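You operate a simulated robot arm through the tools that you are given. There is no shell and no other tool.

Carry out the task below with a simulated robot arm. There is one attempt and no reset: what you move stays moved.

## Task
Pause line 3: hold the belt, then switch off its three stations and the monitor.
Fine: leave the other lines' monitors and switches on.
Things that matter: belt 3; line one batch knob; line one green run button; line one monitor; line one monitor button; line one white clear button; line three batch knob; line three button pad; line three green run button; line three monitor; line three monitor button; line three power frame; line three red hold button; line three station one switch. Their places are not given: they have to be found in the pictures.

Only the result counts: the job must be done as asked and must still hold three seconds after the hand-in. Knocking over, shifting, dropping, spilling or breaking anything else fails it.

## Robot
A 7-joint arm with a fingered hand, fixed in place. Base frame: the origin is on the floor under the middle of its stand, x ahead of it, y to its left, z up. Units: m, degrees, N and s.
With the tool pointing down near the work surface it reaches from about 0.1 to 0.9 m from the base axis. Its first joint turns from -115.0 to 115.0 degrees. Payload 5 kg.
The tool frame sits at the grasp point between the pads (the TCP): z along the fingers, y along the line on which they close. The tips reach 0.032 m beyond it. The gripper opens to 0.16 m; its body begins 0.089 m behind the TCP. The gripper is a hand of 4 fingers: y runs from the thumb to the fingers, the wrist lies at [0, 0, -0.267] in the tool frame.
Orientation is that of the tool frame in the base frame, as a unit quaternion [w, x, y, z]. With the fingers straight down and closing along the base's y, the tool's x points along the base's -x, its y along +y and its z along -z.

## Interface
- The arm moves only by the tool move_arm. Its argument "motion" is text: rows parted by semicolons, each of 6 numbers parted by spaces: the turn, a rotation vector about the base's x, y, z in degrees, then the shift along the base's x, y, z in m. In form: wx wy wz tx ty tz; .... A call has 1 to 20 rows; each row shifts and turns the commanded pose from where the row before left it. A row lasts 0.2 s, in which the tool goes at most 0.05 m and 8.6 degrees; a call with a longer step from one row to the next is refused whole. Where a pose cannot be reached the arm comes as near as it can. A force on the tool above 40 N (or 10 N above the force at the start of the call, whichever is more), or a blocked arm, ends the call early, and 0.2 s more pass. In this call time passes only in rows, and 0.2 s behind the last. The reply holds the time, the measured pose of the TCP, the force on the tool along the base axes, the opening and the grip force, in the units named above and with some noise, with the torque about the TCP (base axes, N m) and any sound that the robot's microphone picked up.
- Cameras (640 x 400 px; columns grow to the right, rows downward): "scene" is fixed at [0.0496, -0.6509, 1.8858]; the picture's right is [0.85, -0.53, 0.00], its down [-0.20, -0.32, -0.93] and it looks along [0.49, 0.79, -0.37] (base axes); focal length 375 px, centre (320, 200). "wrist" rides on the gripper at [0.08, -0.004, -0.114] in the tool frame; the picture's right is [0.05, 1.00, 0.00], its down [-0.82, 0.04, -0.58] and it looks along [-0.58, 0.03, 0.82] (tool axes); focal length 265 px, centre (320, 200).
- grab_frame(camera): a new picture of that camera. It takes no simulated time.
- move_column(by): slides the trunk up (or, below 0, down) by that many m; the arm rides with it, the base frame stays. It gives what a move gives, with no picture.
- curl_fingers(finger1, finger2, finger3, thumb_bend): sets how far each is bent, from 0 (flat) to 1 (curled in); at 0.3 the hand is open as for a grip, at 0.7 the pads meet at the TCP. One left out holds its place. A second passes; each finger stops where it meets its share of the squeeze, and holds until it gets a number again. It is the only way to open and close the hand. It gives what a move gives, with no picture; readings hold the bend of each and the force on the fingers (four entries, about 0 where the hand has none), thumb and palm.
- locate(camera, pixels): for up to 12 pixels [column, row] of the newest picture of that camera ("zoom" is the newest enlarged one), the place [x, y, z] in the base frame of the surface seen there, good to about 0.003 m. It takes no simulated time.
- inspect(camera, box): a new picture of the part [left, top, right, bottom] of that camera's present view, enlarged. It takes no simulated time.
- finish_job(): hands the job in; it is judged then, once.

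Unless the task says otherwise, let go and move clear before handing in.

The tools are called after "Call:" as name(argument=value, ...) on one line, values as JSON. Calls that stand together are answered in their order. move_arm: Moves the arm, as the interface text tells. Its arguments: {"type":"object","properties":{"motion":{"type":"string"}},"required":["motion"]} The other tools are called the same way: move_column (by) moves the trunk up or down; curl_fingers (finger1, finger2, finger3, thumb_bend) moves the fingers one by one; grab_frame (camera) takes a picture; locate (camera, pixels) gives the place of the surface under pixels of a picture; inspect (camera, box) takes an enlarged picture of a part of a camera's view; finish_job () hands the job in.

At the start:

```text
time_s: 0.0
tcp_pos: [0.2643, 0.4721, 1.6832]
ee_rot: [0.001, 0.0, 1.0, 0.0]
contact_force: [0.6, -0.4, 0.1]
wrist_torque: [0.03, -0.03, -0.01]
opening: 0.1599
finger_force: 0.0
shape: jaw
bend: [0.3, 0.3, 0.3, 0.3]
finger forces: [0.0, 0.1, 0.0, 0.0, 0.1, 0.1]
trunk travel left (down, up): [-0.925, 0.065]
```

scene: 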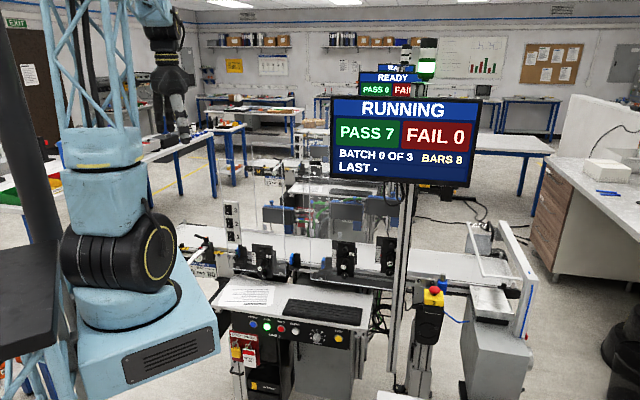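
wrist: 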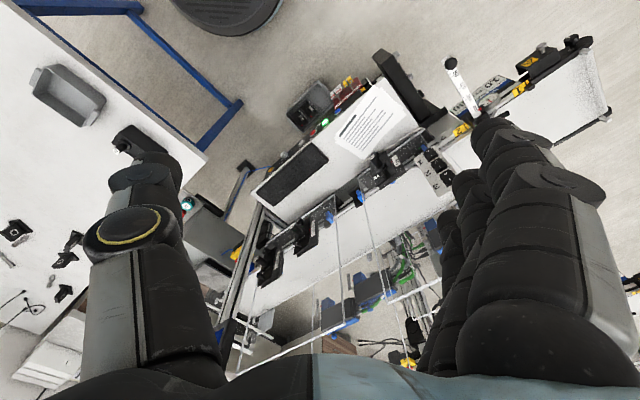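

The scene picture shows a front line with a button panel around (295,330), a sheet at (250,297), a power strip at (232,222), and a big monitor at (405,138). I will look at these enlarged before moving.

Call:
inspect(camera="scene", box=[200, 270, 380, 400])

Call:
inspect(camera="scene", box=[180, 180, 420, 320])

Call:
inspect(camera="scene", box=[320, 40, 500, 200])

Call:
inspect(camera="wrist", box=[220, 40, 620, 380])

```text
3.08 times, centred on (290, 335) of scene
```

zoom: 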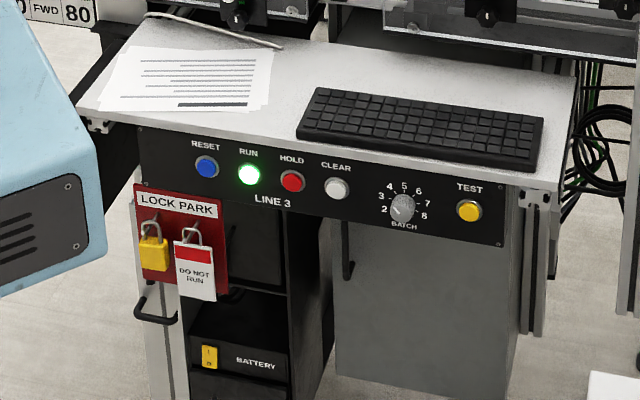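

```text
2.67 times, centred on (300, 250) of scene
```

zoom: 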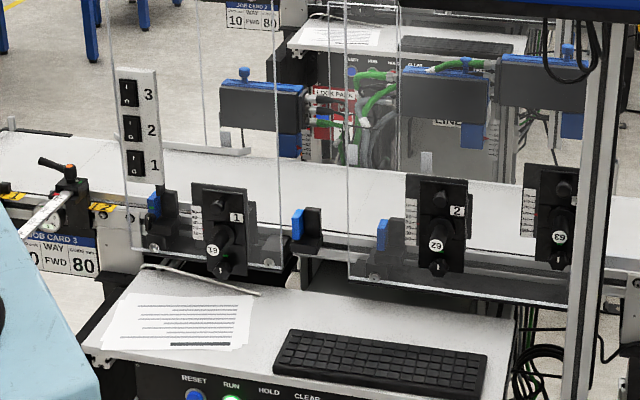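

```text
2.50 times, centred on (410, 120) of scene
```

zoom: 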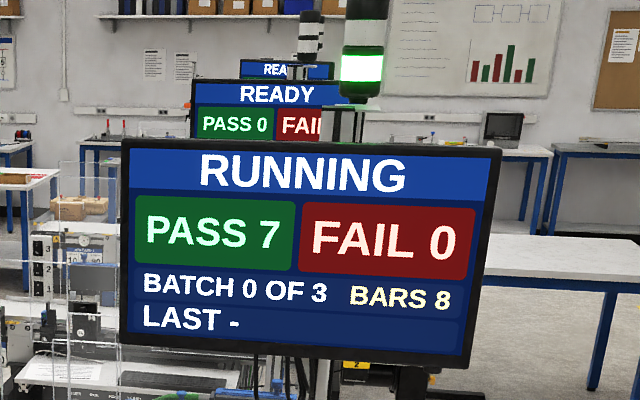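

```text
1.18 times, centred on (420, 210) of wrist
```

zoom: 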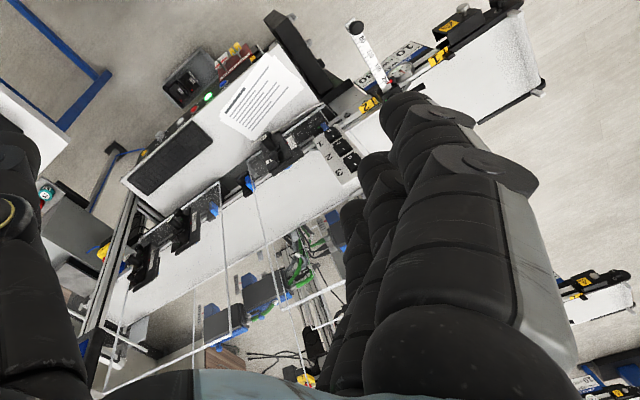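

The panel carries RESET, RUN (lit), HOLD (red), CLEAR, BATCH and TEST and reads LINE 3; the three-rocker frame sits near scene (232,222). I will enlarge the panel again and locate its points.

Call:
inspect(camera="scene", box=[220, 300, 360, 388])

Call:
locate(camera="scene", pixels=[[281, 329], [253, 324], [267, 327], [296, 331], [316, 338], [338, 338], [248, 318], [352, 349], [320, 310], [250, 296], [275, 335], [245, 340]])

```text
4.55 times, centred on (290, 344) of scene
```

zoom: 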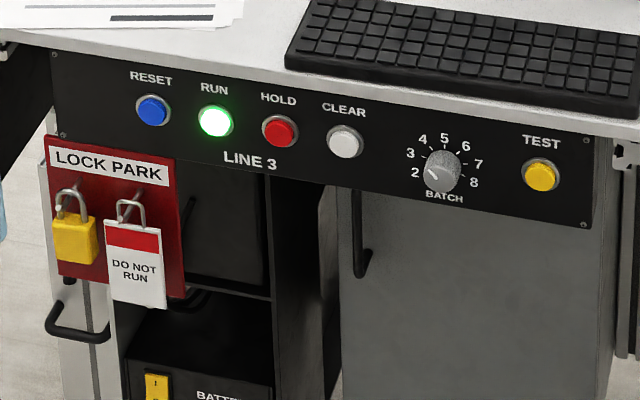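

```text
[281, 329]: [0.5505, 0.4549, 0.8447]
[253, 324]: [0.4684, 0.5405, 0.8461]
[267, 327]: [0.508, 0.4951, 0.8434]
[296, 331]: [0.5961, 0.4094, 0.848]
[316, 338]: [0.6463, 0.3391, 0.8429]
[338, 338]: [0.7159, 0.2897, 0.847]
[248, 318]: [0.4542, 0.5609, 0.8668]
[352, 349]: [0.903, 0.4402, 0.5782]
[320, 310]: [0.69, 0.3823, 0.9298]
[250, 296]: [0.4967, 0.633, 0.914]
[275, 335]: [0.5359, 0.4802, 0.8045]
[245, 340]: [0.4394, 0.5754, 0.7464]
```

The panel lies along (0.70,-0.71) and faces the robot, with HOLD near (0.55,0.455,0.845). Next I will enlarge the rocker frame and look for the monitor's button.

Call:
locate(camera="zoom", pixels=[[281, 131], [215, 122], [346, 142], [442, 172], [540, 175], [153, 109], [280, 160], [240, 140], [310, 140], [230, 110], [100, 120], [580, 200]])

Call:
inspect(camera="scene", box=[205, 190, 275, 250])

Call:
inspect(camera="scene", box=[320, 150, 480, 250])

Call:
inspect(camera="scene", box=[380, 250, 500, 400])

```text
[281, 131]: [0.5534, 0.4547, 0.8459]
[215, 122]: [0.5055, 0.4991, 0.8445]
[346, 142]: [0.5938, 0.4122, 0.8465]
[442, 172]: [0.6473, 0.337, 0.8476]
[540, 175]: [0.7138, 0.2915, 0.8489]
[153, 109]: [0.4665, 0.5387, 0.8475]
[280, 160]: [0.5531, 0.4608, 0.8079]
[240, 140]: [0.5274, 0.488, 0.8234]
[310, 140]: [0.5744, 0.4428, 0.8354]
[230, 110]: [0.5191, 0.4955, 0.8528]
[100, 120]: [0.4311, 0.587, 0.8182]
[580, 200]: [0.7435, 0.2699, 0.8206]
```

```text
6.67 times, centred on (240, 220) of scene
```

zoom: 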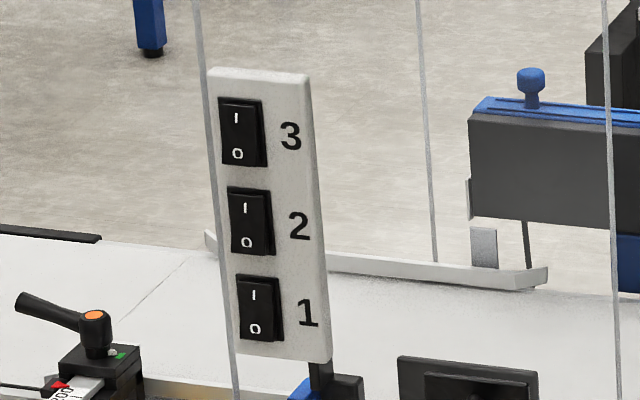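

```text
4.00 times, centred on (400, 200) of scene
```

zoom: 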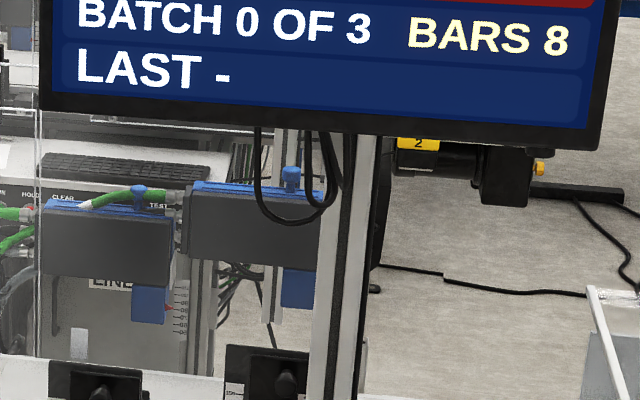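

```text
2.67 times, centred on (440, 325) of scene
```

zoom: 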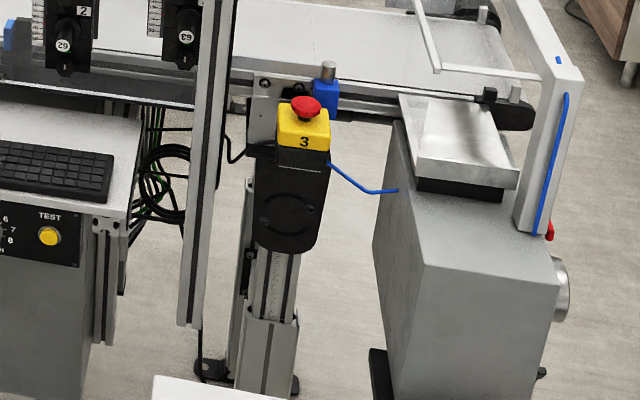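

The rocker frame shows three switches 3/2/1, all apparently pressed "I" or "O" on some side, and clear guard edges pass near it. I will locate the frame, the guard edges and the monitor's corners.

Call:
inspect(camera="scene", box=[205, 190, 275, 250])

Call:
locate(camera="zoom", pixels=[[237, 118], [240, 153], [246, 208], [250, 243], [254, 295], [258, 330], [290, 160], [300, 260], [200, 130], [420, 100], [225, 330], [612, 150]])

Call:
locate(camera="scene", pixels=[[332, 98], [480, 102], [331, 178], [468, 185], [405, 140], [400, 230], [427, 68], [260, 262], [345, 258], [383, 260], [200, 245], [433, 292]])

```text
6.67 times, centred on (240, 220) of scene
```

zoom: 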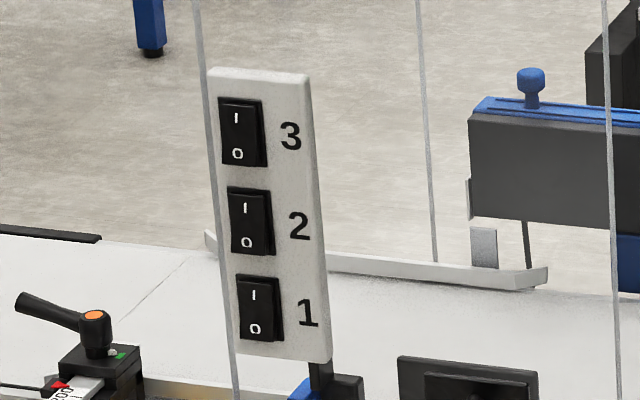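

```text
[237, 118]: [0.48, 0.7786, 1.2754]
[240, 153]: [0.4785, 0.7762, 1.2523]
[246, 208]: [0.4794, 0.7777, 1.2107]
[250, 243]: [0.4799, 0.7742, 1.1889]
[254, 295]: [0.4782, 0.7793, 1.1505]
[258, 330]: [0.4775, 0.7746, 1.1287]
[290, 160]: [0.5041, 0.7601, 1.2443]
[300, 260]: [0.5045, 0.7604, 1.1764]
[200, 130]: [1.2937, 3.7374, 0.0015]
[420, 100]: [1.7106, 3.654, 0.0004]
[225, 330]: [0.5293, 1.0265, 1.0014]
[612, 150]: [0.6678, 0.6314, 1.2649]
```

```text
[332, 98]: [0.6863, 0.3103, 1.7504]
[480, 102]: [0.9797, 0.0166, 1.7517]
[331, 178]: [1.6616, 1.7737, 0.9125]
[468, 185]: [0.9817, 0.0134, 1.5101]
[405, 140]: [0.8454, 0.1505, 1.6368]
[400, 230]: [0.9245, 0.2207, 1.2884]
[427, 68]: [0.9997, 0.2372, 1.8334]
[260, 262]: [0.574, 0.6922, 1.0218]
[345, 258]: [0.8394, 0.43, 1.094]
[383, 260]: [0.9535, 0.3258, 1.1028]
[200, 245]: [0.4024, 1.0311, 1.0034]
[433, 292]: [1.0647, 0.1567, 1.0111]
```

The rockers sit around (0.479,0.776) at z 1.25/1.19/1.13 with the lower "O" half standing out, so they are on; the monitor spans (0.686,0.310)-(0.98,0.016). I will enlarge the monitor's rim for the button and look at its other sides.

Call:
inspect(camera="scene", box=[410, 150, 490, 200])

Call:
inspect(camera="scene", box=[320, 140, 400, 190])

Call:
inspect(camera="scene", box=[440, 80, 500, 130])

Call:
inspect(camera="scene", box=[320, 60, 400, 110])

Call:
inspect(camera="wrist", box=[200, 60, 420, 200])

```text
8.00 times, centred on (450, 175) of scene
```

zoom: 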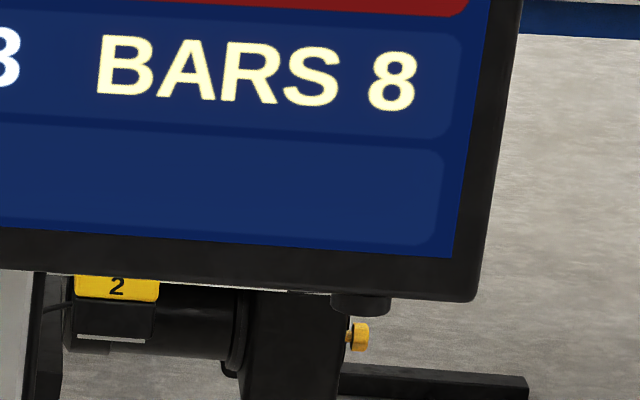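

```text
8.00 times, centred on (360, 165) of scene
```

zoom: 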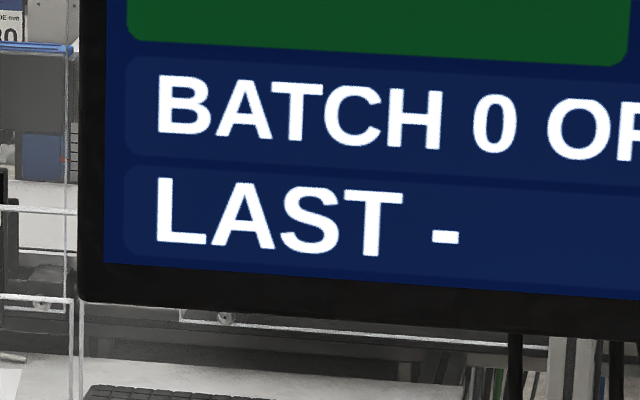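

```text
8.00 times, centred on (470, 105) of scene
```

zoom: 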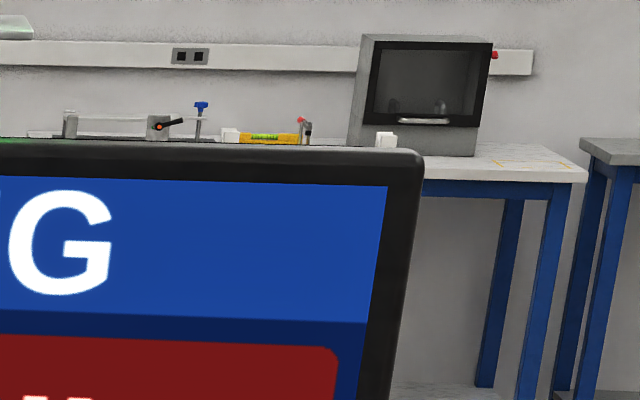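

```text
8.00 times, centred on (360, 85) of scene
```

zoom: 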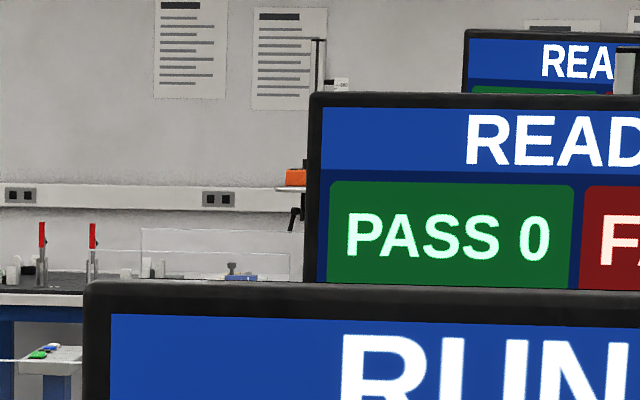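

```text
2.86 times, centred on (310, 130) of wrist
```

zoom: 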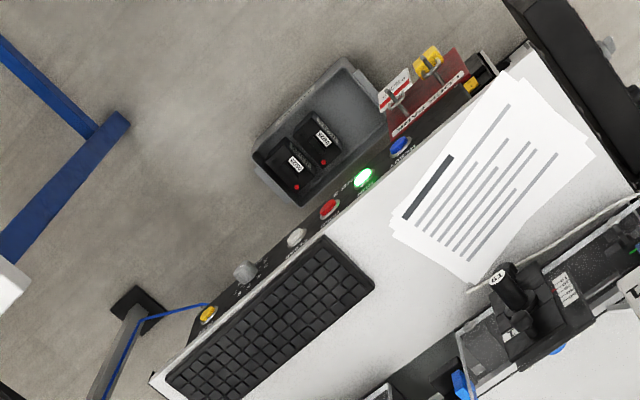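

The monitor's button seems to be the round black knob below its bottom edge at scene (455,188); the wrist view also shows a tray with two black things at zoom (320,140). I will locate both.

Call:
inspect(camera="scene", box=[440, 175, 480, 200])

Call:
locate(camera="scene", pixels=[[455, 188], [457, 187], [453, 187], [455, 186], [440, 184], [466, 187]])

Call:
locate(camera="wrist", pixels=[[310, 100], [288, 120], [320, 85], [325, 130], [300, 140], [340, 113]])

```text
16.00 times, centred on (460, 188) of scene
```

zoom: 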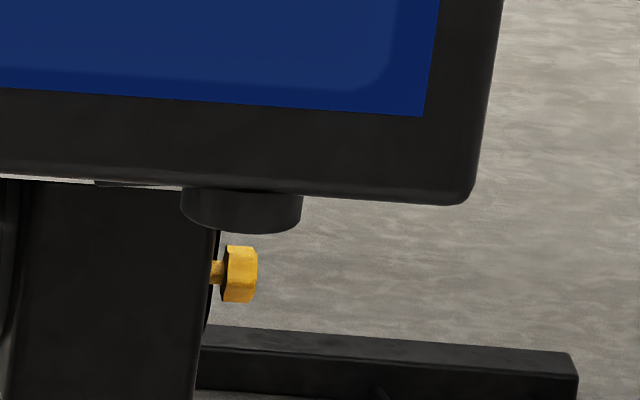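

```text
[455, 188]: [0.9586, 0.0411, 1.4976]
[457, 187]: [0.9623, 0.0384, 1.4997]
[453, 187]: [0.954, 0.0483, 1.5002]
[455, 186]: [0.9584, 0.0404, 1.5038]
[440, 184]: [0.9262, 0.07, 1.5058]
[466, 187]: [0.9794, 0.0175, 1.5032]
```

```text
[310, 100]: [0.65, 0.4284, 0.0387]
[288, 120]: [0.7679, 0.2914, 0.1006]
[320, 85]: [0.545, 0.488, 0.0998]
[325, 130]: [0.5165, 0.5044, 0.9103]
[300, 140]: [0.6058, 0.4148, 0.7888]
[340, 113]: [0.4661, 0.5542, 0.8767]
```

The monitor button is a roughly 22 mm black stub under the monitor at about (0.96,0.045), bottom near z 1.49, while the tray is down on the floor. I will now make a pointing hand and look at it.

Call:
curl_fingers(finger1=1, finger2=0, finger3=1, thumb_bend=1)

Call:
grab_frame(camera="wrist")

Call:
grab_frame(camera="scene")

```text
time_s: 1.0
tcp_pos: [0.2642, 0.4716, 1.6815]
ee_rot: [0.0, 0.001, 1.0, 0.0]
contact_force: [-0.5, 0.0, 0.8]
wrist_torque: [0.01, 0.0, -0.03]
opening: 0.0499
finger_force: 0.0
shape: fingers
bend: [1.0, 0.0, 1.0, 1.0]
finger forces: [0.1, 0.0, 0.0, 0.0, 0.1, 0.0]
trunk travel left (down, up): [-0.925, 0.065]
```

```text
taken
```

wrist: 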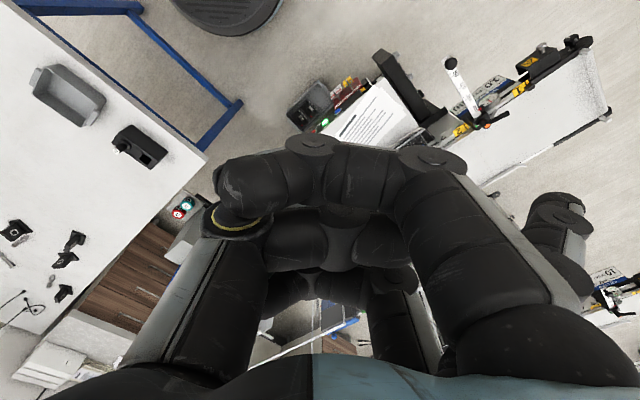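

```text
taken
```

scene: 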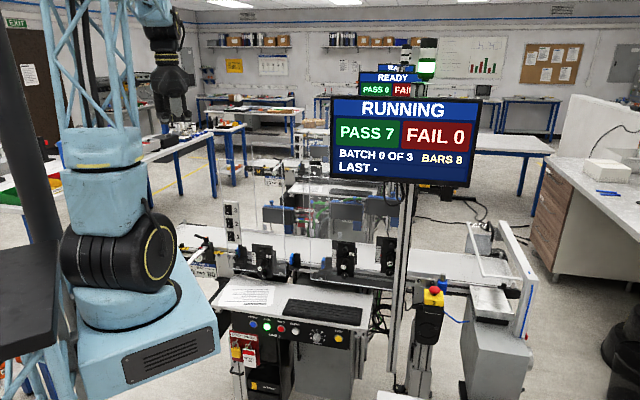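

The hand now has one straight finger visible at wrist (560,230) and curled ones in front. I will enlarge and locate points on it to learn its geometry.

Call:
inspect(camera="wrist", box=[160, 110, 640, 400])

Call:
locate(camera="wrist", pixels=[[560, 200], [545, 205], [570, 230], [560, 260], [580, 280], [240, 190], [320, 160], [430, 170], [320, 240], [500, 330], [190, 300], [285, 295]])

Call:
inspect(camera="scene", box=[130, 0, 230, 130])

```text
1.33 times, centred on (400, 255) of wrist
```

zoom: 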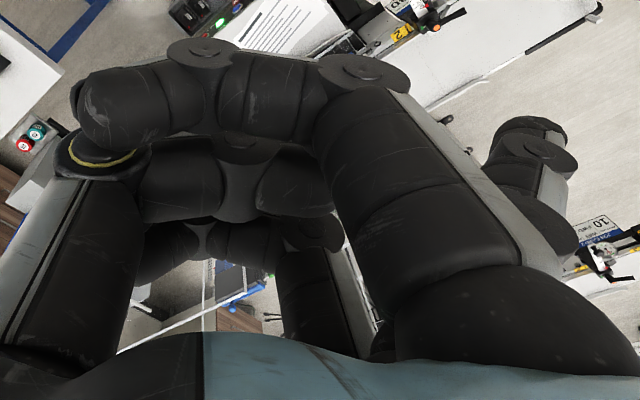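

```text
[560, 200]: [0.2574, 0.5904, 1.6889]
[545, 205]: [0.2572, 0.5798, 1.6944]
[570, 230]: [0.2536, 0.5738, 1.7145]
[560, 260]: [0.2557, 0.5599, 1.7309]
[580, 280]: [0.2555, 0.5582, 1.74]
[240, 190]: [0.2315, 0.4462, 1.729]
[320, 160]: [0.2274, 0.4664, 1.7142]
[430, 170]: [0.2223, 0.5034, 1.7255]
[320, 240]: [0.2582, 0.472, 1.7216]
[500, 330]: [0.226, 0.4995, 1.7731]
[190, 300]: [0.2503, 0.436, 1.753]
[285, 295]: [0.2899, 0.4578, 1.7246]
```

```text
3.08 times, centred on (180, 65) of scene
```

zoom: 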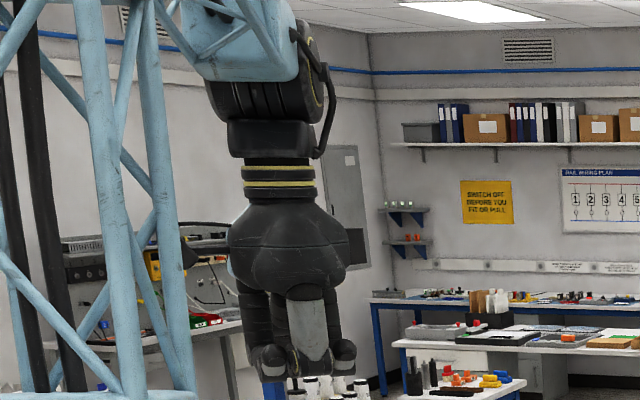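

The straight finger at bend 0 splays outward (tip about 0.12 m off to the side), so I will try a mid bend on the finger nearest the camera. I also locate the robot's own body parts in the scene to know where the arm sits.

Call:
locate(camera="scene", pixels=[[140, 320], [120, 255], [105, 200], [100, 150], [150, 290], [200, 330], [170, 75], [165, 30], [95, 100], [250, 312], [330, 322], [20, 250]])

Call:
curl_fingers(finger1=0.4, finger2=1, finger3=1, thumb_bend=1)

Call:
grab_frame(camera="wrist")

```text
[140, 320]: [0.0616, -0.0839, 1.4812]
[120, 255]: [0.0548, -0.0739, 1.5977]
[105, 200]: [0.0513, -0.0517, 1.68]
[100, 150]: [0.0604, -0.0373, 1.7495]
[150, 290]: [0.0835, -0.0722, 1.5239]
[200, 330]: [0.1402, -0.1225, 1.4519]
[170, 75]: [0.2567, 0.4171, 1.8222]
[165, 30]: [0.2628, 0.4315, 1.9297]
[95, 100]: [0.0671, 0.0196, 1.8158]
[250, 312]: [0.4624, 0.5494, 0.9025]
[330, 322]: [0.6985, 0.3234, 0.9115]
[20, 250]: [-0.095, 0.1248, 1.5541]
```

```text
time_s: 2.0
tcp_pos: [0.2636, 0.471, 1.6826]
ee_rot: [0.0, 0.0, 1.0, 0.0]
contact_force: [0.4, 0.5, 0.4]
wrist_torque: [0.0, 0.04, 0.02]
opening: 0.0619
finger_force: 0.1
shape: fingers
bend: [0.4, 0.83, 1.0, 1.0]
finger forces: [0.1, 0.1, 0.1, 0.0, 0.0, 0.1]
trunk travel left (down, up): [-0.925, 0.065]
```

```text
taken
```

wrist: 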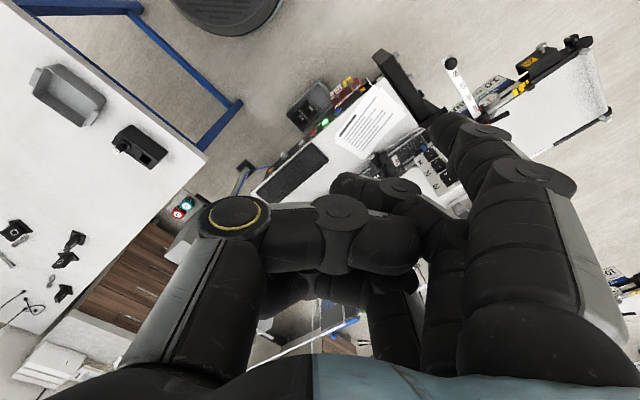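

Finger 1 is the one nearest the camera, now straight-ish with its tip near wrist (450,125); finger 2 stopped at 0.83 on the thumb. I will clear the thumb, curl finger 2 fully, then measure the finger 1 tip.

Call:
curl_fingers(finger1=0.35, thumb_bend=0.4)

Call:
curl_fingers(finger2=1, finger3=1)

Call:
curl_fingers(thumb_bend=0.9)

Call:
grab_frame(camera="wrist")

Call:
inspect(camera="wrist", box=[320, 80, 640, 400])

```text
time_s: 3.0
tcp_pos: [0.2638, 0.4707, 1.6831]
ee_rot: [0.001, 0.0, 1.0, 0.001]
contact_force: [0.5, 0.3, -0.1]
wrist_torque: [0.03, 0.0, 0.01]
opening: 0.1405
finger_force: 0.1
shape: fingers
bend: [0.35, 1.0, 1.0, 0.4]
finger forces: [0.0, 0.0, 0.0, 0.0, 0.1, 0.1]
trunk travel left (down, up): [-0.925, 0.065]
```

```text
time_s: 4.0
tcp_pos: [0.2642, 0.4717, 1.6831]
ee_rot: [0.0, 0.0, 1.0, 0.0]
contact_force: [-0.3, 0.2, -0.7]
wrist_torque: [0.01, -0.01, 0.0]
opening: 0.1405
finger_force: 0.1
shape: fingers
bend: [0.35, 1.0, 1.0, 0.4]
finger forces: [0.0, 0.0, 0.0, 0.0, 0.1, 0.0]
trunk travel left (down, up): [-0.925, 0.065]
```

```text
time_s: 5.0
tcp_pos: [0.2648, 0.4705, 1.6819]
ee_rot: [0.0, -0.001, 1.0, 0.0]
contact_force: [0.6, -0.1, -0.5]
wrist_torque: [0.0, -0.02, -0.03]
opening: 0.0678
finger_force: 0.0
shape: fingers
bend: [0.35, 1.0, 1.0, 0.82]
finger forces: [0.1, 0.0, 0.1, 0.0, 0.0, 0.1]
trunk travel left (down, up): [-0.925, 0.065]
```

```text
taken
```

wrist: 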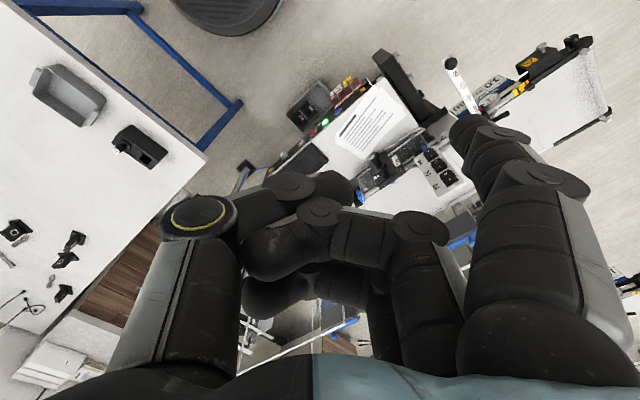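

```text
1.25 times, centred on (480, 240) of wrist
```

zoom: 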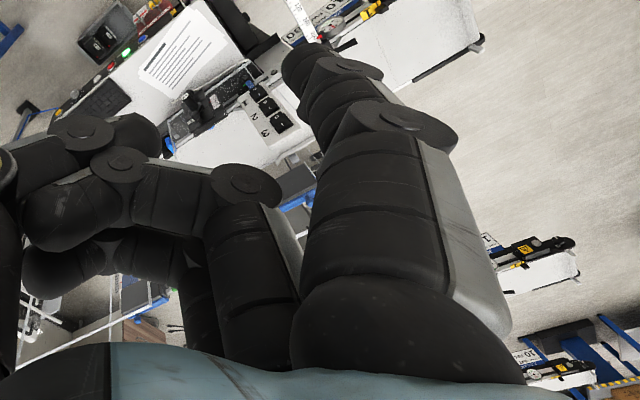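

Finger 1 now points out with its tip near wrist (462,122), and the thumb rests at 0.82. I will locate the tip and the leading points of the curled parts.

Call:
locate(camera="wrist", pixels=[[462, 118], [458, 128], [470, 125], [466, 140], [480, 140], [475, 165], [500, 165], [510, 220], [290, 185], [330, 180], [195, 215], [260, 250]])

```text
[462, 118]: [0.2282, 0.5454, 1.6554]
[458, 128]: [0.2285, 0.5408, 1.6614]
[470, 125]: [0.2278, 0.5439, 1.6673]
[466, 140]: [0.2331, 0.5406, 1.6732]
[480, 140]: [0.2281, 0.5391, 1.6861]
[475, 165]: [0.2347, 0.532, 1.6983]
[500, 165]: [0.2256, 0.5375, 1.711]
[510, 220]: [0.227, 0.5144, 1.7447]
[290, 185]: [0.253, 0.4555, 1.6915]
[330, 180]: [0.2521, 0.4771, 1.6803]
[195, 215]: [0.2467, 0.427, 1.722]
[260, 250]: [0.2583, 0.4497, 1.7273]
```

The finger 1 tip sits at about tool (0.03, 0.072, 0.03), roughly 3 cm ahead of the curled parts. I will now turn the hand level, facing the panel direction (0.707,0.707,0) with the fingers on the upper side, while moving out in free space.

Call:
move_arm(motion="7.077 -2.927 -2.927 0.0204 -0.0086 -0.0067; 7.077 -2.927 -2.927 0.0204 -0.0086 -0.0067; 7.077 -2.927 -2.927 0.0204 -0.0086 -0.0067; 7.077 -2.927 -2.927 0.0204 -0.0086 -0.0067; 7.077 -2.927 -2.927 0.0204 -0.0086 -0.0067; 7.077 -2.927 -2.927 0.0204 -0.0086 -0.0067; 7.077 -2.927 -2.927 0.0204 -0.0086 -0.0067; 7.077 -2.927 -2.927 0.0204 -0.0086 -0.0067; 7.077 -2.927 -2.927 0.0204 -0.0086 -0.0067; 7.077 -2.927 -2.927 0.0204 -0.0086 -0.0067; 7.077 -2.927 -2.927 0.0204 -0.0086 -0.0067; 7.077 -2.927 -2.927 0.0204 -0.0086 -0.0067")

Call:
grab_frame(camera="wrist")

Call:
grab_frame(camera="scene")

```text
time_s: 7.8
tcp_pos: [0.5098, 0.429, 1.6244]
ee_rot: [0.245, 0.243, 0.662, 0.665]
contact_force: [-0.1, -0.4, -0.1]
wrist_torque: [0.03, 0.02, 0.01]
opening: 0.0682
finger_force: 0.1
shape: fingers
bend: [0.35, 1.0, 1.0, 0.82]
finger forces: [0.0, 0.0, 0.0, 0.1, 0.1, 0.0]
out of reach, approached as far as the arm can: row 9, 10, 11
trunk travel left (down, up): [-0.925, 0.065]
stopped in row 12: the arm was blocked; the commanded pose is now the measured one
```

```text
taken
```

wrist: 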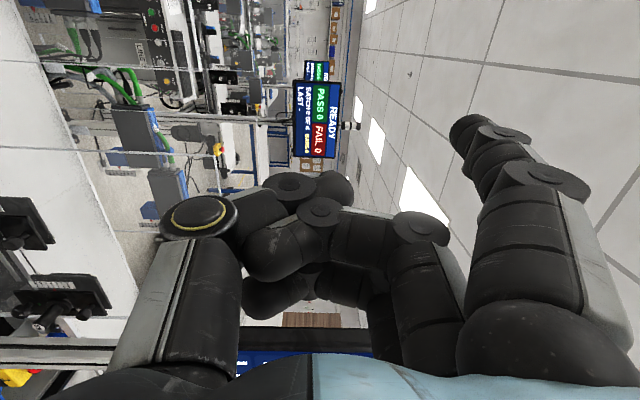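

```text
taken
```

scene: 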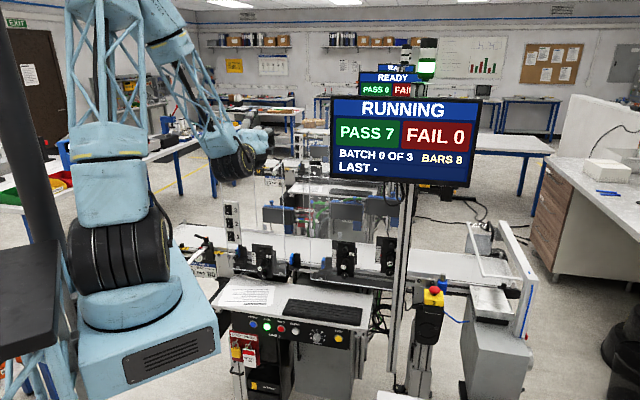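

The arm reached close to the level pose but could not fold nearer to the base at this height (blocked at s≈0.66, orientation about 6° short). I will go straight down 0.3 m in free space, where the wrist has more room, then pull back and finish the turn.

Call:
move_arm(motion="0 0 0 0 0 -0.05; 0 0 0 0 0 -0.05; 0 0 0 0 0 -0.05; 0 0 0 0 0 -0.05; 0 0 0 -0.01 -0.01 -0.05; 0 0 0 -0.01 -0.01 -0.05; 0 0 0 -0.01 -0.01 -0.04")

Call:
grab_frame(camera="scene")

```text
refused: row 5 steps farther than a row can; nothing moved
```

```text
taken
```

scene: 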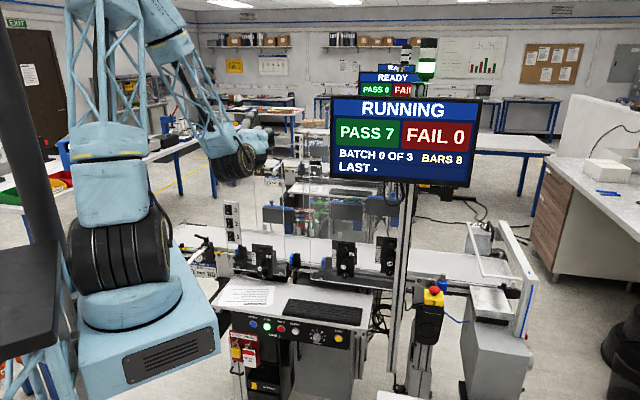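

The call was refused because row 5's step exceeded 0.05 m. I will repeat it with smaller steps.

Call:
move_arm(motion="0 0 0 0 0 -0.048; 0 0 0 0 0 -0.048; 0 0 0 0 0 -0.048; 0 0 0 0 0 -0.048; 0 0 0 -0.01 -0.01 -0.04; 0 0 0 -0.01 -0.01 -0.04; 0 0 0 -0.01 -0.01 -0.04")

Call:
grab_frame(camera="scene")

```text
time_s: 9.4
tcp_pos: [0.481, 0.4027, 1.3135]
ee_rot: [0.245, 0.243, 0.661, 0.666]
contact_force: [-0.3, 0.7, 0.2]
wrist_torque: [-0.03, -0.01, 0.04]
opening: 0.0683
finger_force: 0.0
shape: fingers
bend: [0.35, 1.0, 1.0, 0.82]
finger forces: [0.0, 0.0, 0.0, 0.0, 0.0, 0.0]
out of reach, approached as far as the arm can: row 1
trunk travel left (down, up): [-0.925, 0.065]
```

```text
taken
```

scene: 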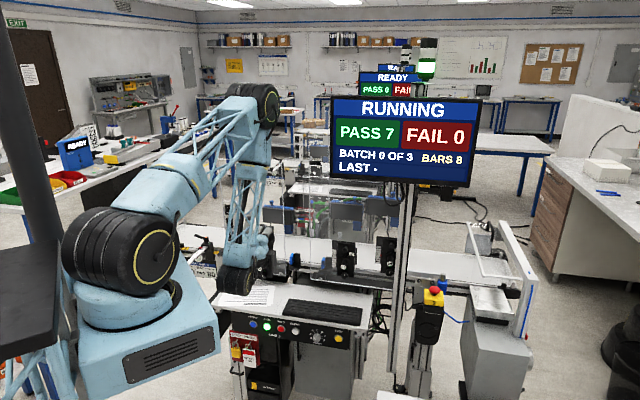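

The arm is now in a clean elbow-up pose, TCP at (0.481,0.403,1.314), s≈0.625. Before lowering the trunk I check where the elbow and forearm are, and straighten the remaining 4.6° of yaw.

Call:
locate(camera="scene", pixels=[[262, 105], [280, 105], [240, 130], [265, 150], [240, 200], [262, 230], [235, 280], [200, 170], [270, 245], [175, 250]])

Call:
move_arm(motion="-0.3 0.3 -4.6 0.01 -0.01 0")

Call:
grab_frame(camera="wrist")

```text
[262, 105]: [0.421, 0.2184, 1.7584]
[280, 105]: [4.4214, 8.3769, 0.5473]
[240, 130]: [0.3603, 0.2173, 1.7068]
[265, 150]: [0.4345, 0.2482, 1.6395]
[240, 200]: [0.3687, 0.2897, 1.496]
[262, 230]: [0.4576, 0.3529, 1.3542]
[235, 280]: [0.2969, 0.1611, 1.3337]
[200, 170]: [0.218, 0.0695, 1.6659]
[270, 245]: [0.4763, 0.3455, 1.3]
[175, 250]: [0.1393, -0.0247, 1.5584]
```

```text
time_s: 9.8
tcp_pos: [0.4913, 0.3921, 1.3127]
ee_rot: [0.271, 0.272, 0.653, 0.652]
contact_force: [-0.1, -0.1, -0.6]
wrist_torque: [0.0, 0.01, -0.01]
opening: 0.0679
finger_force: 0.1
shape: fingers
bend: [0.35, 1.0, 1.0, 0.82]
finger forces: [0.1, 0.0, 0.0, 0.0, 0.0, 0.0]
trunk travel left (down, up): [-0.925, 0.065]
```

```text
taken
```

wrist: 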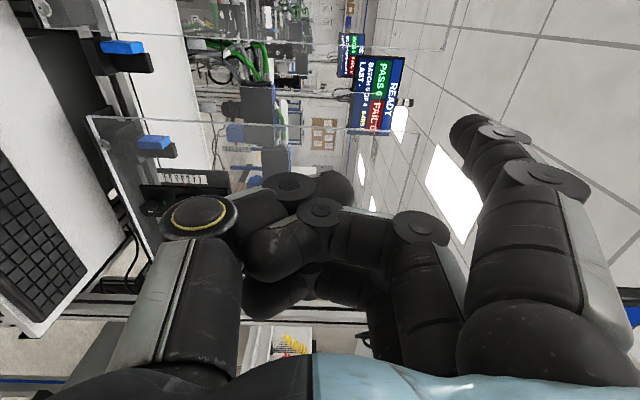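

The hand is level and aimed at the panel; the elbow at (0.42,0.22) stays inside s 0.5, clear of the line. I will lower the trunk 0.45 m.

Call:
move_column(by=-0.45)

Call:
grab_frame(camera="wrist")

Call:
grab_frame(camera="scene")

```text
refused: -0.45 is not a number from -0.4 to 0.4
```

```text
taken
```

wrist: 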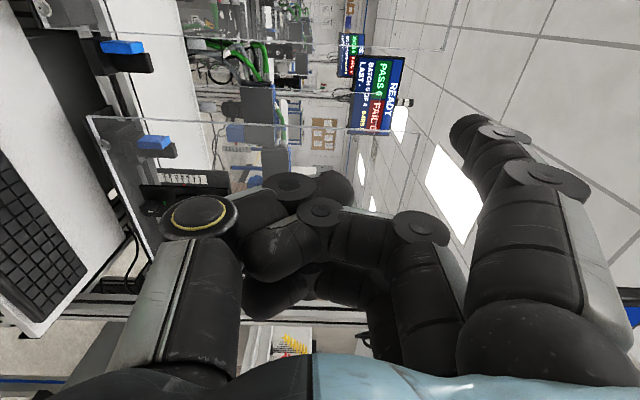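

```text
taken
```

scene: 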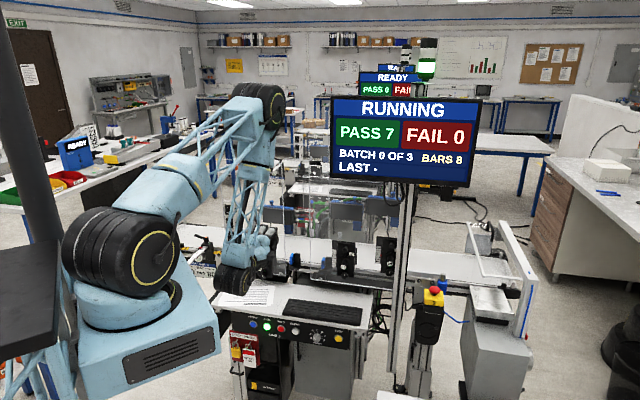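

The column step is limited to 0.4 m. I will lower by 0.38 first.

Call:
move_column(by=-0.38)

Call:
grab_frame(camera="wrist")

Call:
grab_frame(camera="scene")

```text
time_s: 13.5
tcp_pos: [0.4897, 0.3923, 0.933]
ee_rot: [0.27, 0.271, 0.654, 0.653]
contact_force: [0.2, -1.2, 0.9]
wrist_torque: [-0.08, 0.01, 0.01]
opening: 0.0678
finger_force: 0.1
shape: fingers
bend: [0.35, 1.0, 1.0, 0.82]
finger forces: [0.1, 0.1, 0.0, 0.0, 0.1, 0.0]
trunk travel left (down, up): [-0.545, 0.445]
```

```text
taken
```

wrist: 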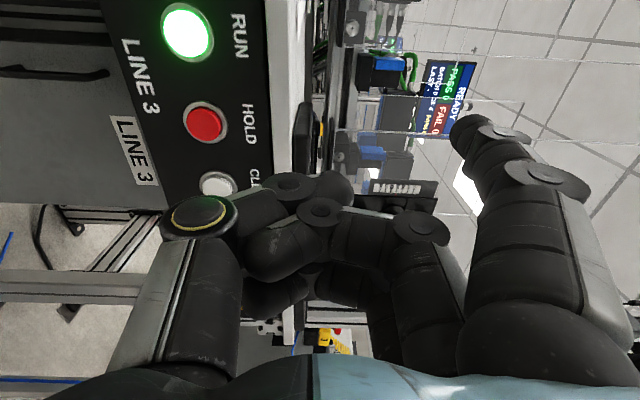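

```text
taken
```

scene: 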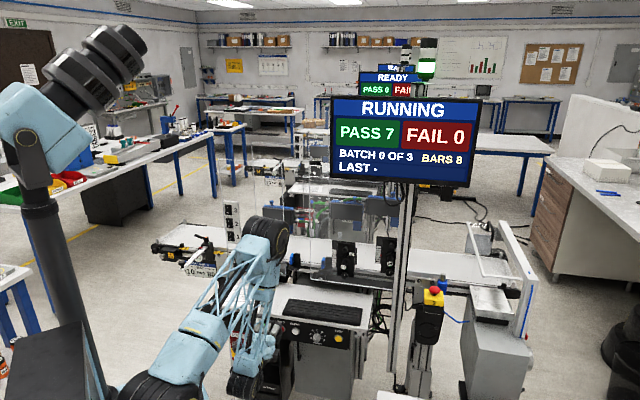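

The wrist view shows RUN (188,32), HOLD (205,122), CLEAR (218,185), picture-right being up. I will locate them from here for a cross-check before lowering further.

Call:
locate(camera="wrist", pixels=[[205, 123], [188, 32], [217, 184], [240, 115], [160, 130], [462, 122], [470, 125], [462, 150], [300, 100], [500, 125]])

Call:
inspect(camera="wrist", box=[140, 0, 560, 260])

```text
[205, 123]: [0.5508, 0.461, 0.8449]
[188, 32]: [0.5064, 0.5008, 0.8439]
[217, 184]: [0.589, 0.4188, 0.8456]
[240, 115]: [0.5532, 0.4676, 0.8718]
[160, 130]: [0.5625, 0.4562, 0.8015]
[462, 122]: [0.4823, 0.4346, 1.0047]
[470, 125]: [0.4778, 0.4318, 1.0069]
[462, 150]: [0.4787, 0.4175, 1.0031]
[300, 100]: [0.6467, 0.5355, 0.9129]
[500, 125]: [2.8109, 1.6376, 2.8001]
```

```text
1.52 times, centred on (350, 130) of wrist
```

zoom: 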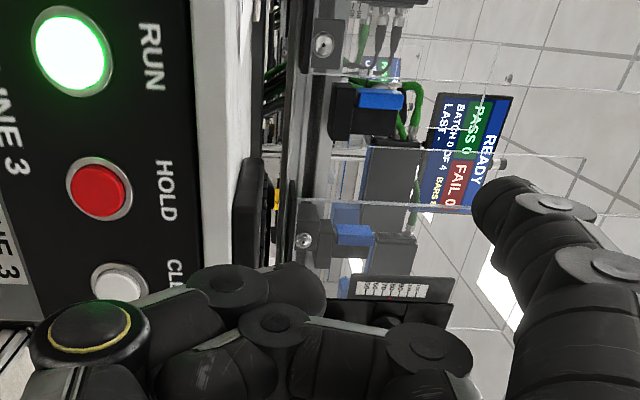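

HOLD is confirmed at about s 0.714, t 0.067, z 0.8455, and the finger tip is at s +0.03, t −0.03, z +0.072 from the TCP. A door handle appears at wrist (60,72), so I check its place before lowering the hand in front of it.

Call:
locate(camera="wrist", pixels=[[40, 72], [20, 71], [100, 72], [20, 100], [80, 120], [135, 150]])

Call:
move_arm(motion="0 0 0 0.0074 -0.0017 -0.035; 0 0 0 0.0074 -0.0017 -0.035")

Call:
grab_frame(camera="wrist")

```text
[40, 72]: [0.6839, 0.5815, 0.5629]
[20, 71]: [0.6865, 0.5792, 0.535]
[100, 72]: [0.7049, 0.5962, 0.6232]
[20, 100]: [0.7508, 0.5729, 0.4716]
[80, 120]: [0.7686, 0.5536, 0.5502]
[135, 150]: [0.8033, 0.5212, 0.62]
```

```text
time_s: 14.1
tcp_pos: [0.5049, 0.3887, 0.8628]
ee_rot: [0.271, 0.27, 0.653, 0.654]
contact_force: [0.0, -0.3, 0.2]
wrist_torque: [0.02, -0.02, 0.0]
opening: 0.0682
finger_force: 0.1
shape: fingers
bend: [0.35, 1.0, 1.0, 0.82]
finger forces: [0.1, 0.0, 0.1, 0.1, 0.0, 0.0]
trunk travel left (down, up): [-0.545, 0.445]
```

```text
taken
```

wrist: 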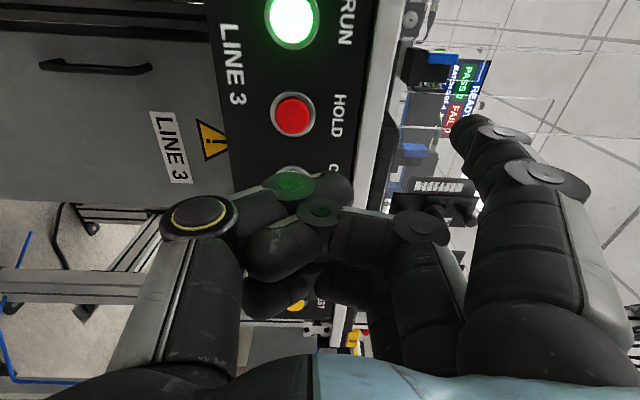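

The handle is far back at s≈0.89, so the space below the panel is free. I will lower the last 9 cm to bring the tip level with HOLD, still about 4 cm in front of it.

Call:
move_arm(motion="0 0 0 0.0072 -0.0015 -0.0444; 0 0 0 0.0073 -0.0015 -0.0444")

Call:
grab_frame(camera="wrist")

Call:
inspect(camera="scene", box=[200, 270, 380, 400])

```text
time_s: 14.7
tcp_pos: [0.5217, 0.3872, 0.7708]
ee_rot: [0.27, 0.271, 0.653, 0.654]
contact_force: [0.7, -0.1, 0.4]
wrist_torque: [-0.02, -0.04, 0.0]
opening: 0.068
finger_force: 0.0
shape: fingers
bend: [0.35, 1.0, 1.0, 0.82]
finger forces: [0.0, 0.1, 0.0, 0.0, 0.0, 0.1]
trunk travel left (down, up): [-0.545, 0.445]
```

```text
taken
```

wrist: 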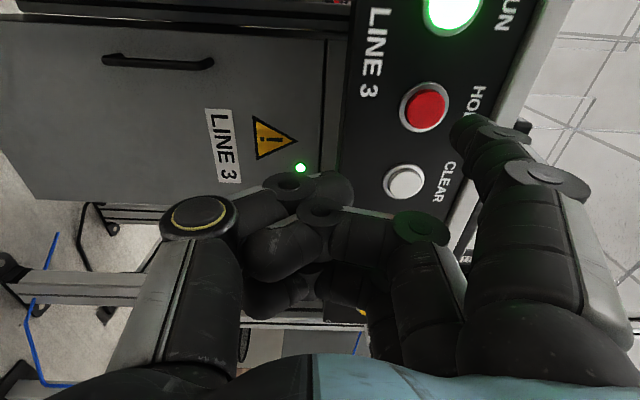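

```text
3.08 times, centred on (290, 335) of scene
```

zoom: 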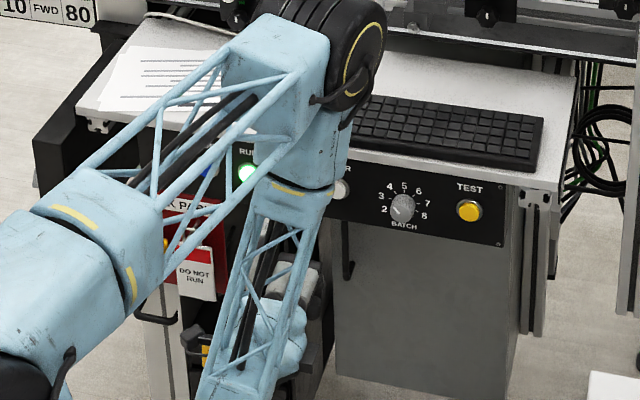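

The tip is now level with HOLD (wrist (425,110)) with about 4 cm to go, and projection suggests it would land a few mm high. I will enlarge the tip to refine its centre.

Call:
inspect(camera="wrist", box=[380, 60, 560, 190])

Call:
locate(camera="wrist", pixels=[[453, 122], [455, 132], [462, 118], [465, 150], [470, 118], [480, 120], [462, 140], [425, 110], [490, 135]])

```text
3.08 times, centred on (470, 125) of wrist
```

zoom: 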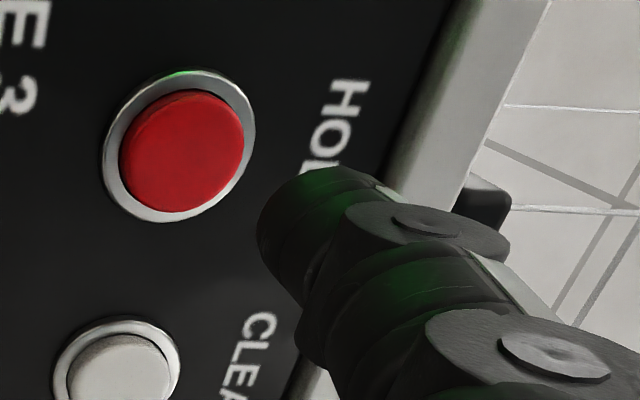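

```text
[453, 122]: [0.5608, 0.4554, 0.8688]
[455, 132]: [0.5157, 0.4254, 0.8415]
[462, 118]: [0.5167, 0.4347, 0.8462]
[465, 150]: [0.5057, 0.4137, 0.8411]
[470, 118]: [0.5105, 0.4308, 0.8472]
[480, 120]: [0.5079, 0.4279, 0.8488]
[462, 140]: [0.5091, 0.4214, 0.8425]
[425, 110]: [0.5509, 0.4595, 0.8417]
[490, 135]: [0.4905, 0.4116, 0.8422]
```

The tip centre works out to about tool (0.029,0.074,0.033), which lines up with HOLD to within 3 mm. I will advance 3 cm along (0.707,0.707,0) and look again.

Call:
move_arm(motion="0 0 0 0.0106 0.0106 0; 0 0 0 0.0106 0.0106 0")

Call:
inspect(camera="wrist", box=[380, 60, 560, 190])

```text
time_s: 15.3
tcp_pos: [0.5413, 0.4069, 0.7736]
ee_rot: [0.271, 0.271, 0.653, 0.653]
contact_force: [-0.8, -0.2, -0.6]
wrist_torque: [-0.01, 0.01, 0.0]
opening: 0.0682
finger_force: 0.1
shape: fingers
bend: [0.35, 1.0, 1.0, 0.82]
finger forces: [0.1, 0.0, 0.0, 0.0, 0.0, 0.0]
trunk travel left (down, up): [-0.545, 0.445]
```

```text
3.08 times, centred on (470, 125) of wrist
```

zoom: 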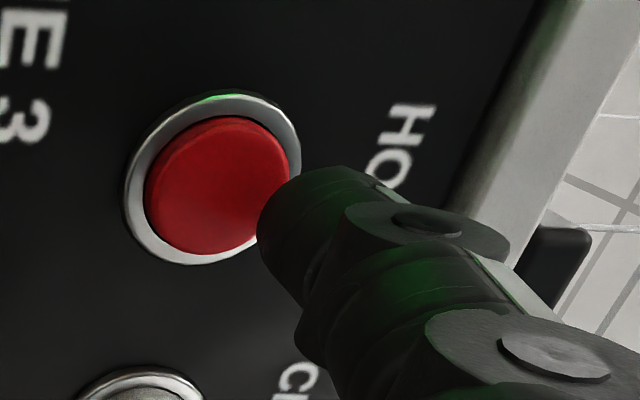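

The tip is about 1 cm short of the red face and looks a few mm high (button centre ≈ wrist (439,120)). I will drop 3 mm and press forward in small steps.

Call:
move_arm(motion="0 0 0 0.004 0.004 -0.004; 0 0 0 0.0028 0.0028 0; 0 0 0 0.0021 0.0021 0")

Call:
inspect(camera="wrist", box=[380, 60, 560, 190])

Call:
grab_frame(camera="scene")

```text
time_s: 16.1
tcp_pos: [0.55, 0.4159, 0.7711]
ee_rot: [0.271, 0.271, 0.654, 0.652]
contact_force: [-3.4, -5.7, -0.3]
wrist_torque: [0.34, -0.3, 0.12]
opening: 0.0687
finger_force: 3.3
shape: fingers
bend: [0.35, 1.0, 1.0, 0.82]
finger forces: [6.1, 0.0, 0.1, 0.1, 0.0, 0.1]
trunk travel left (down, up): [-0.545, 0.445]
heard: click
```

```text
3.08 times, centred on (470, 125) of wrist
```

zoom: 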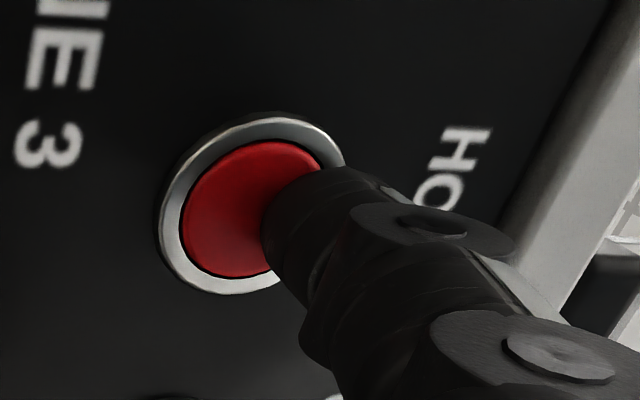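

```text
taken
```

scene: 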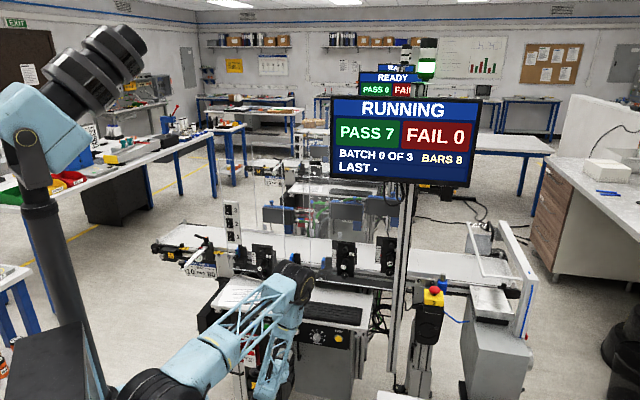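

A click was heard with about 6 N on finger 1, and the green glow on the finger is gone. I will back off and check the lamp and the monitor.

Call:
move_arm(motion="0 0 0 -0.015 -0.015 0; 0 0 0 -0.02 -0.02 0; 0 0 0 0 0 0")

Call:
grab_frame(camera="scene")

Call:
grab_frame(camera="wrist")

```text
time_s: 16.9
tcp_pos: [0.5149, 0.3839, 0.7698]
ee_rot: [0.271, 0.271, 0.653, 0.653]
contact_force: [0.2, -0.4, 1.2]
wrist_torque: [0.02, 0.0, 0.02]
opening: 0.0682
finger_force: 0.1
shape: fingers
bend: [0.35, 1.0, 1.0, 0.82]
finger forces: [0.0, 0.0, 0.1, 0.0, 0.0, 0.0]
trunk travel left (down, up): [-0.545, 0.445]
```

```text
taken
```

scene: 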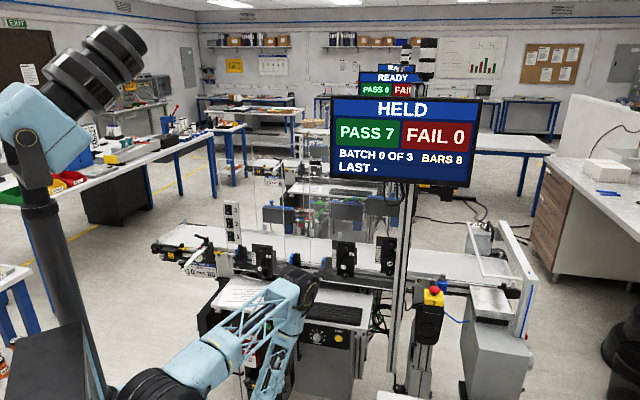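

```text
taken
```

wrist: 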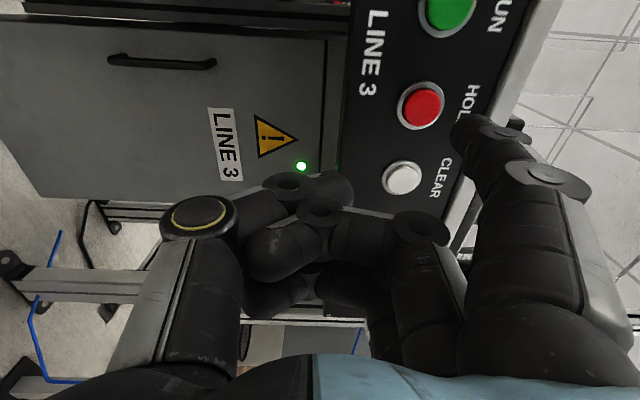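

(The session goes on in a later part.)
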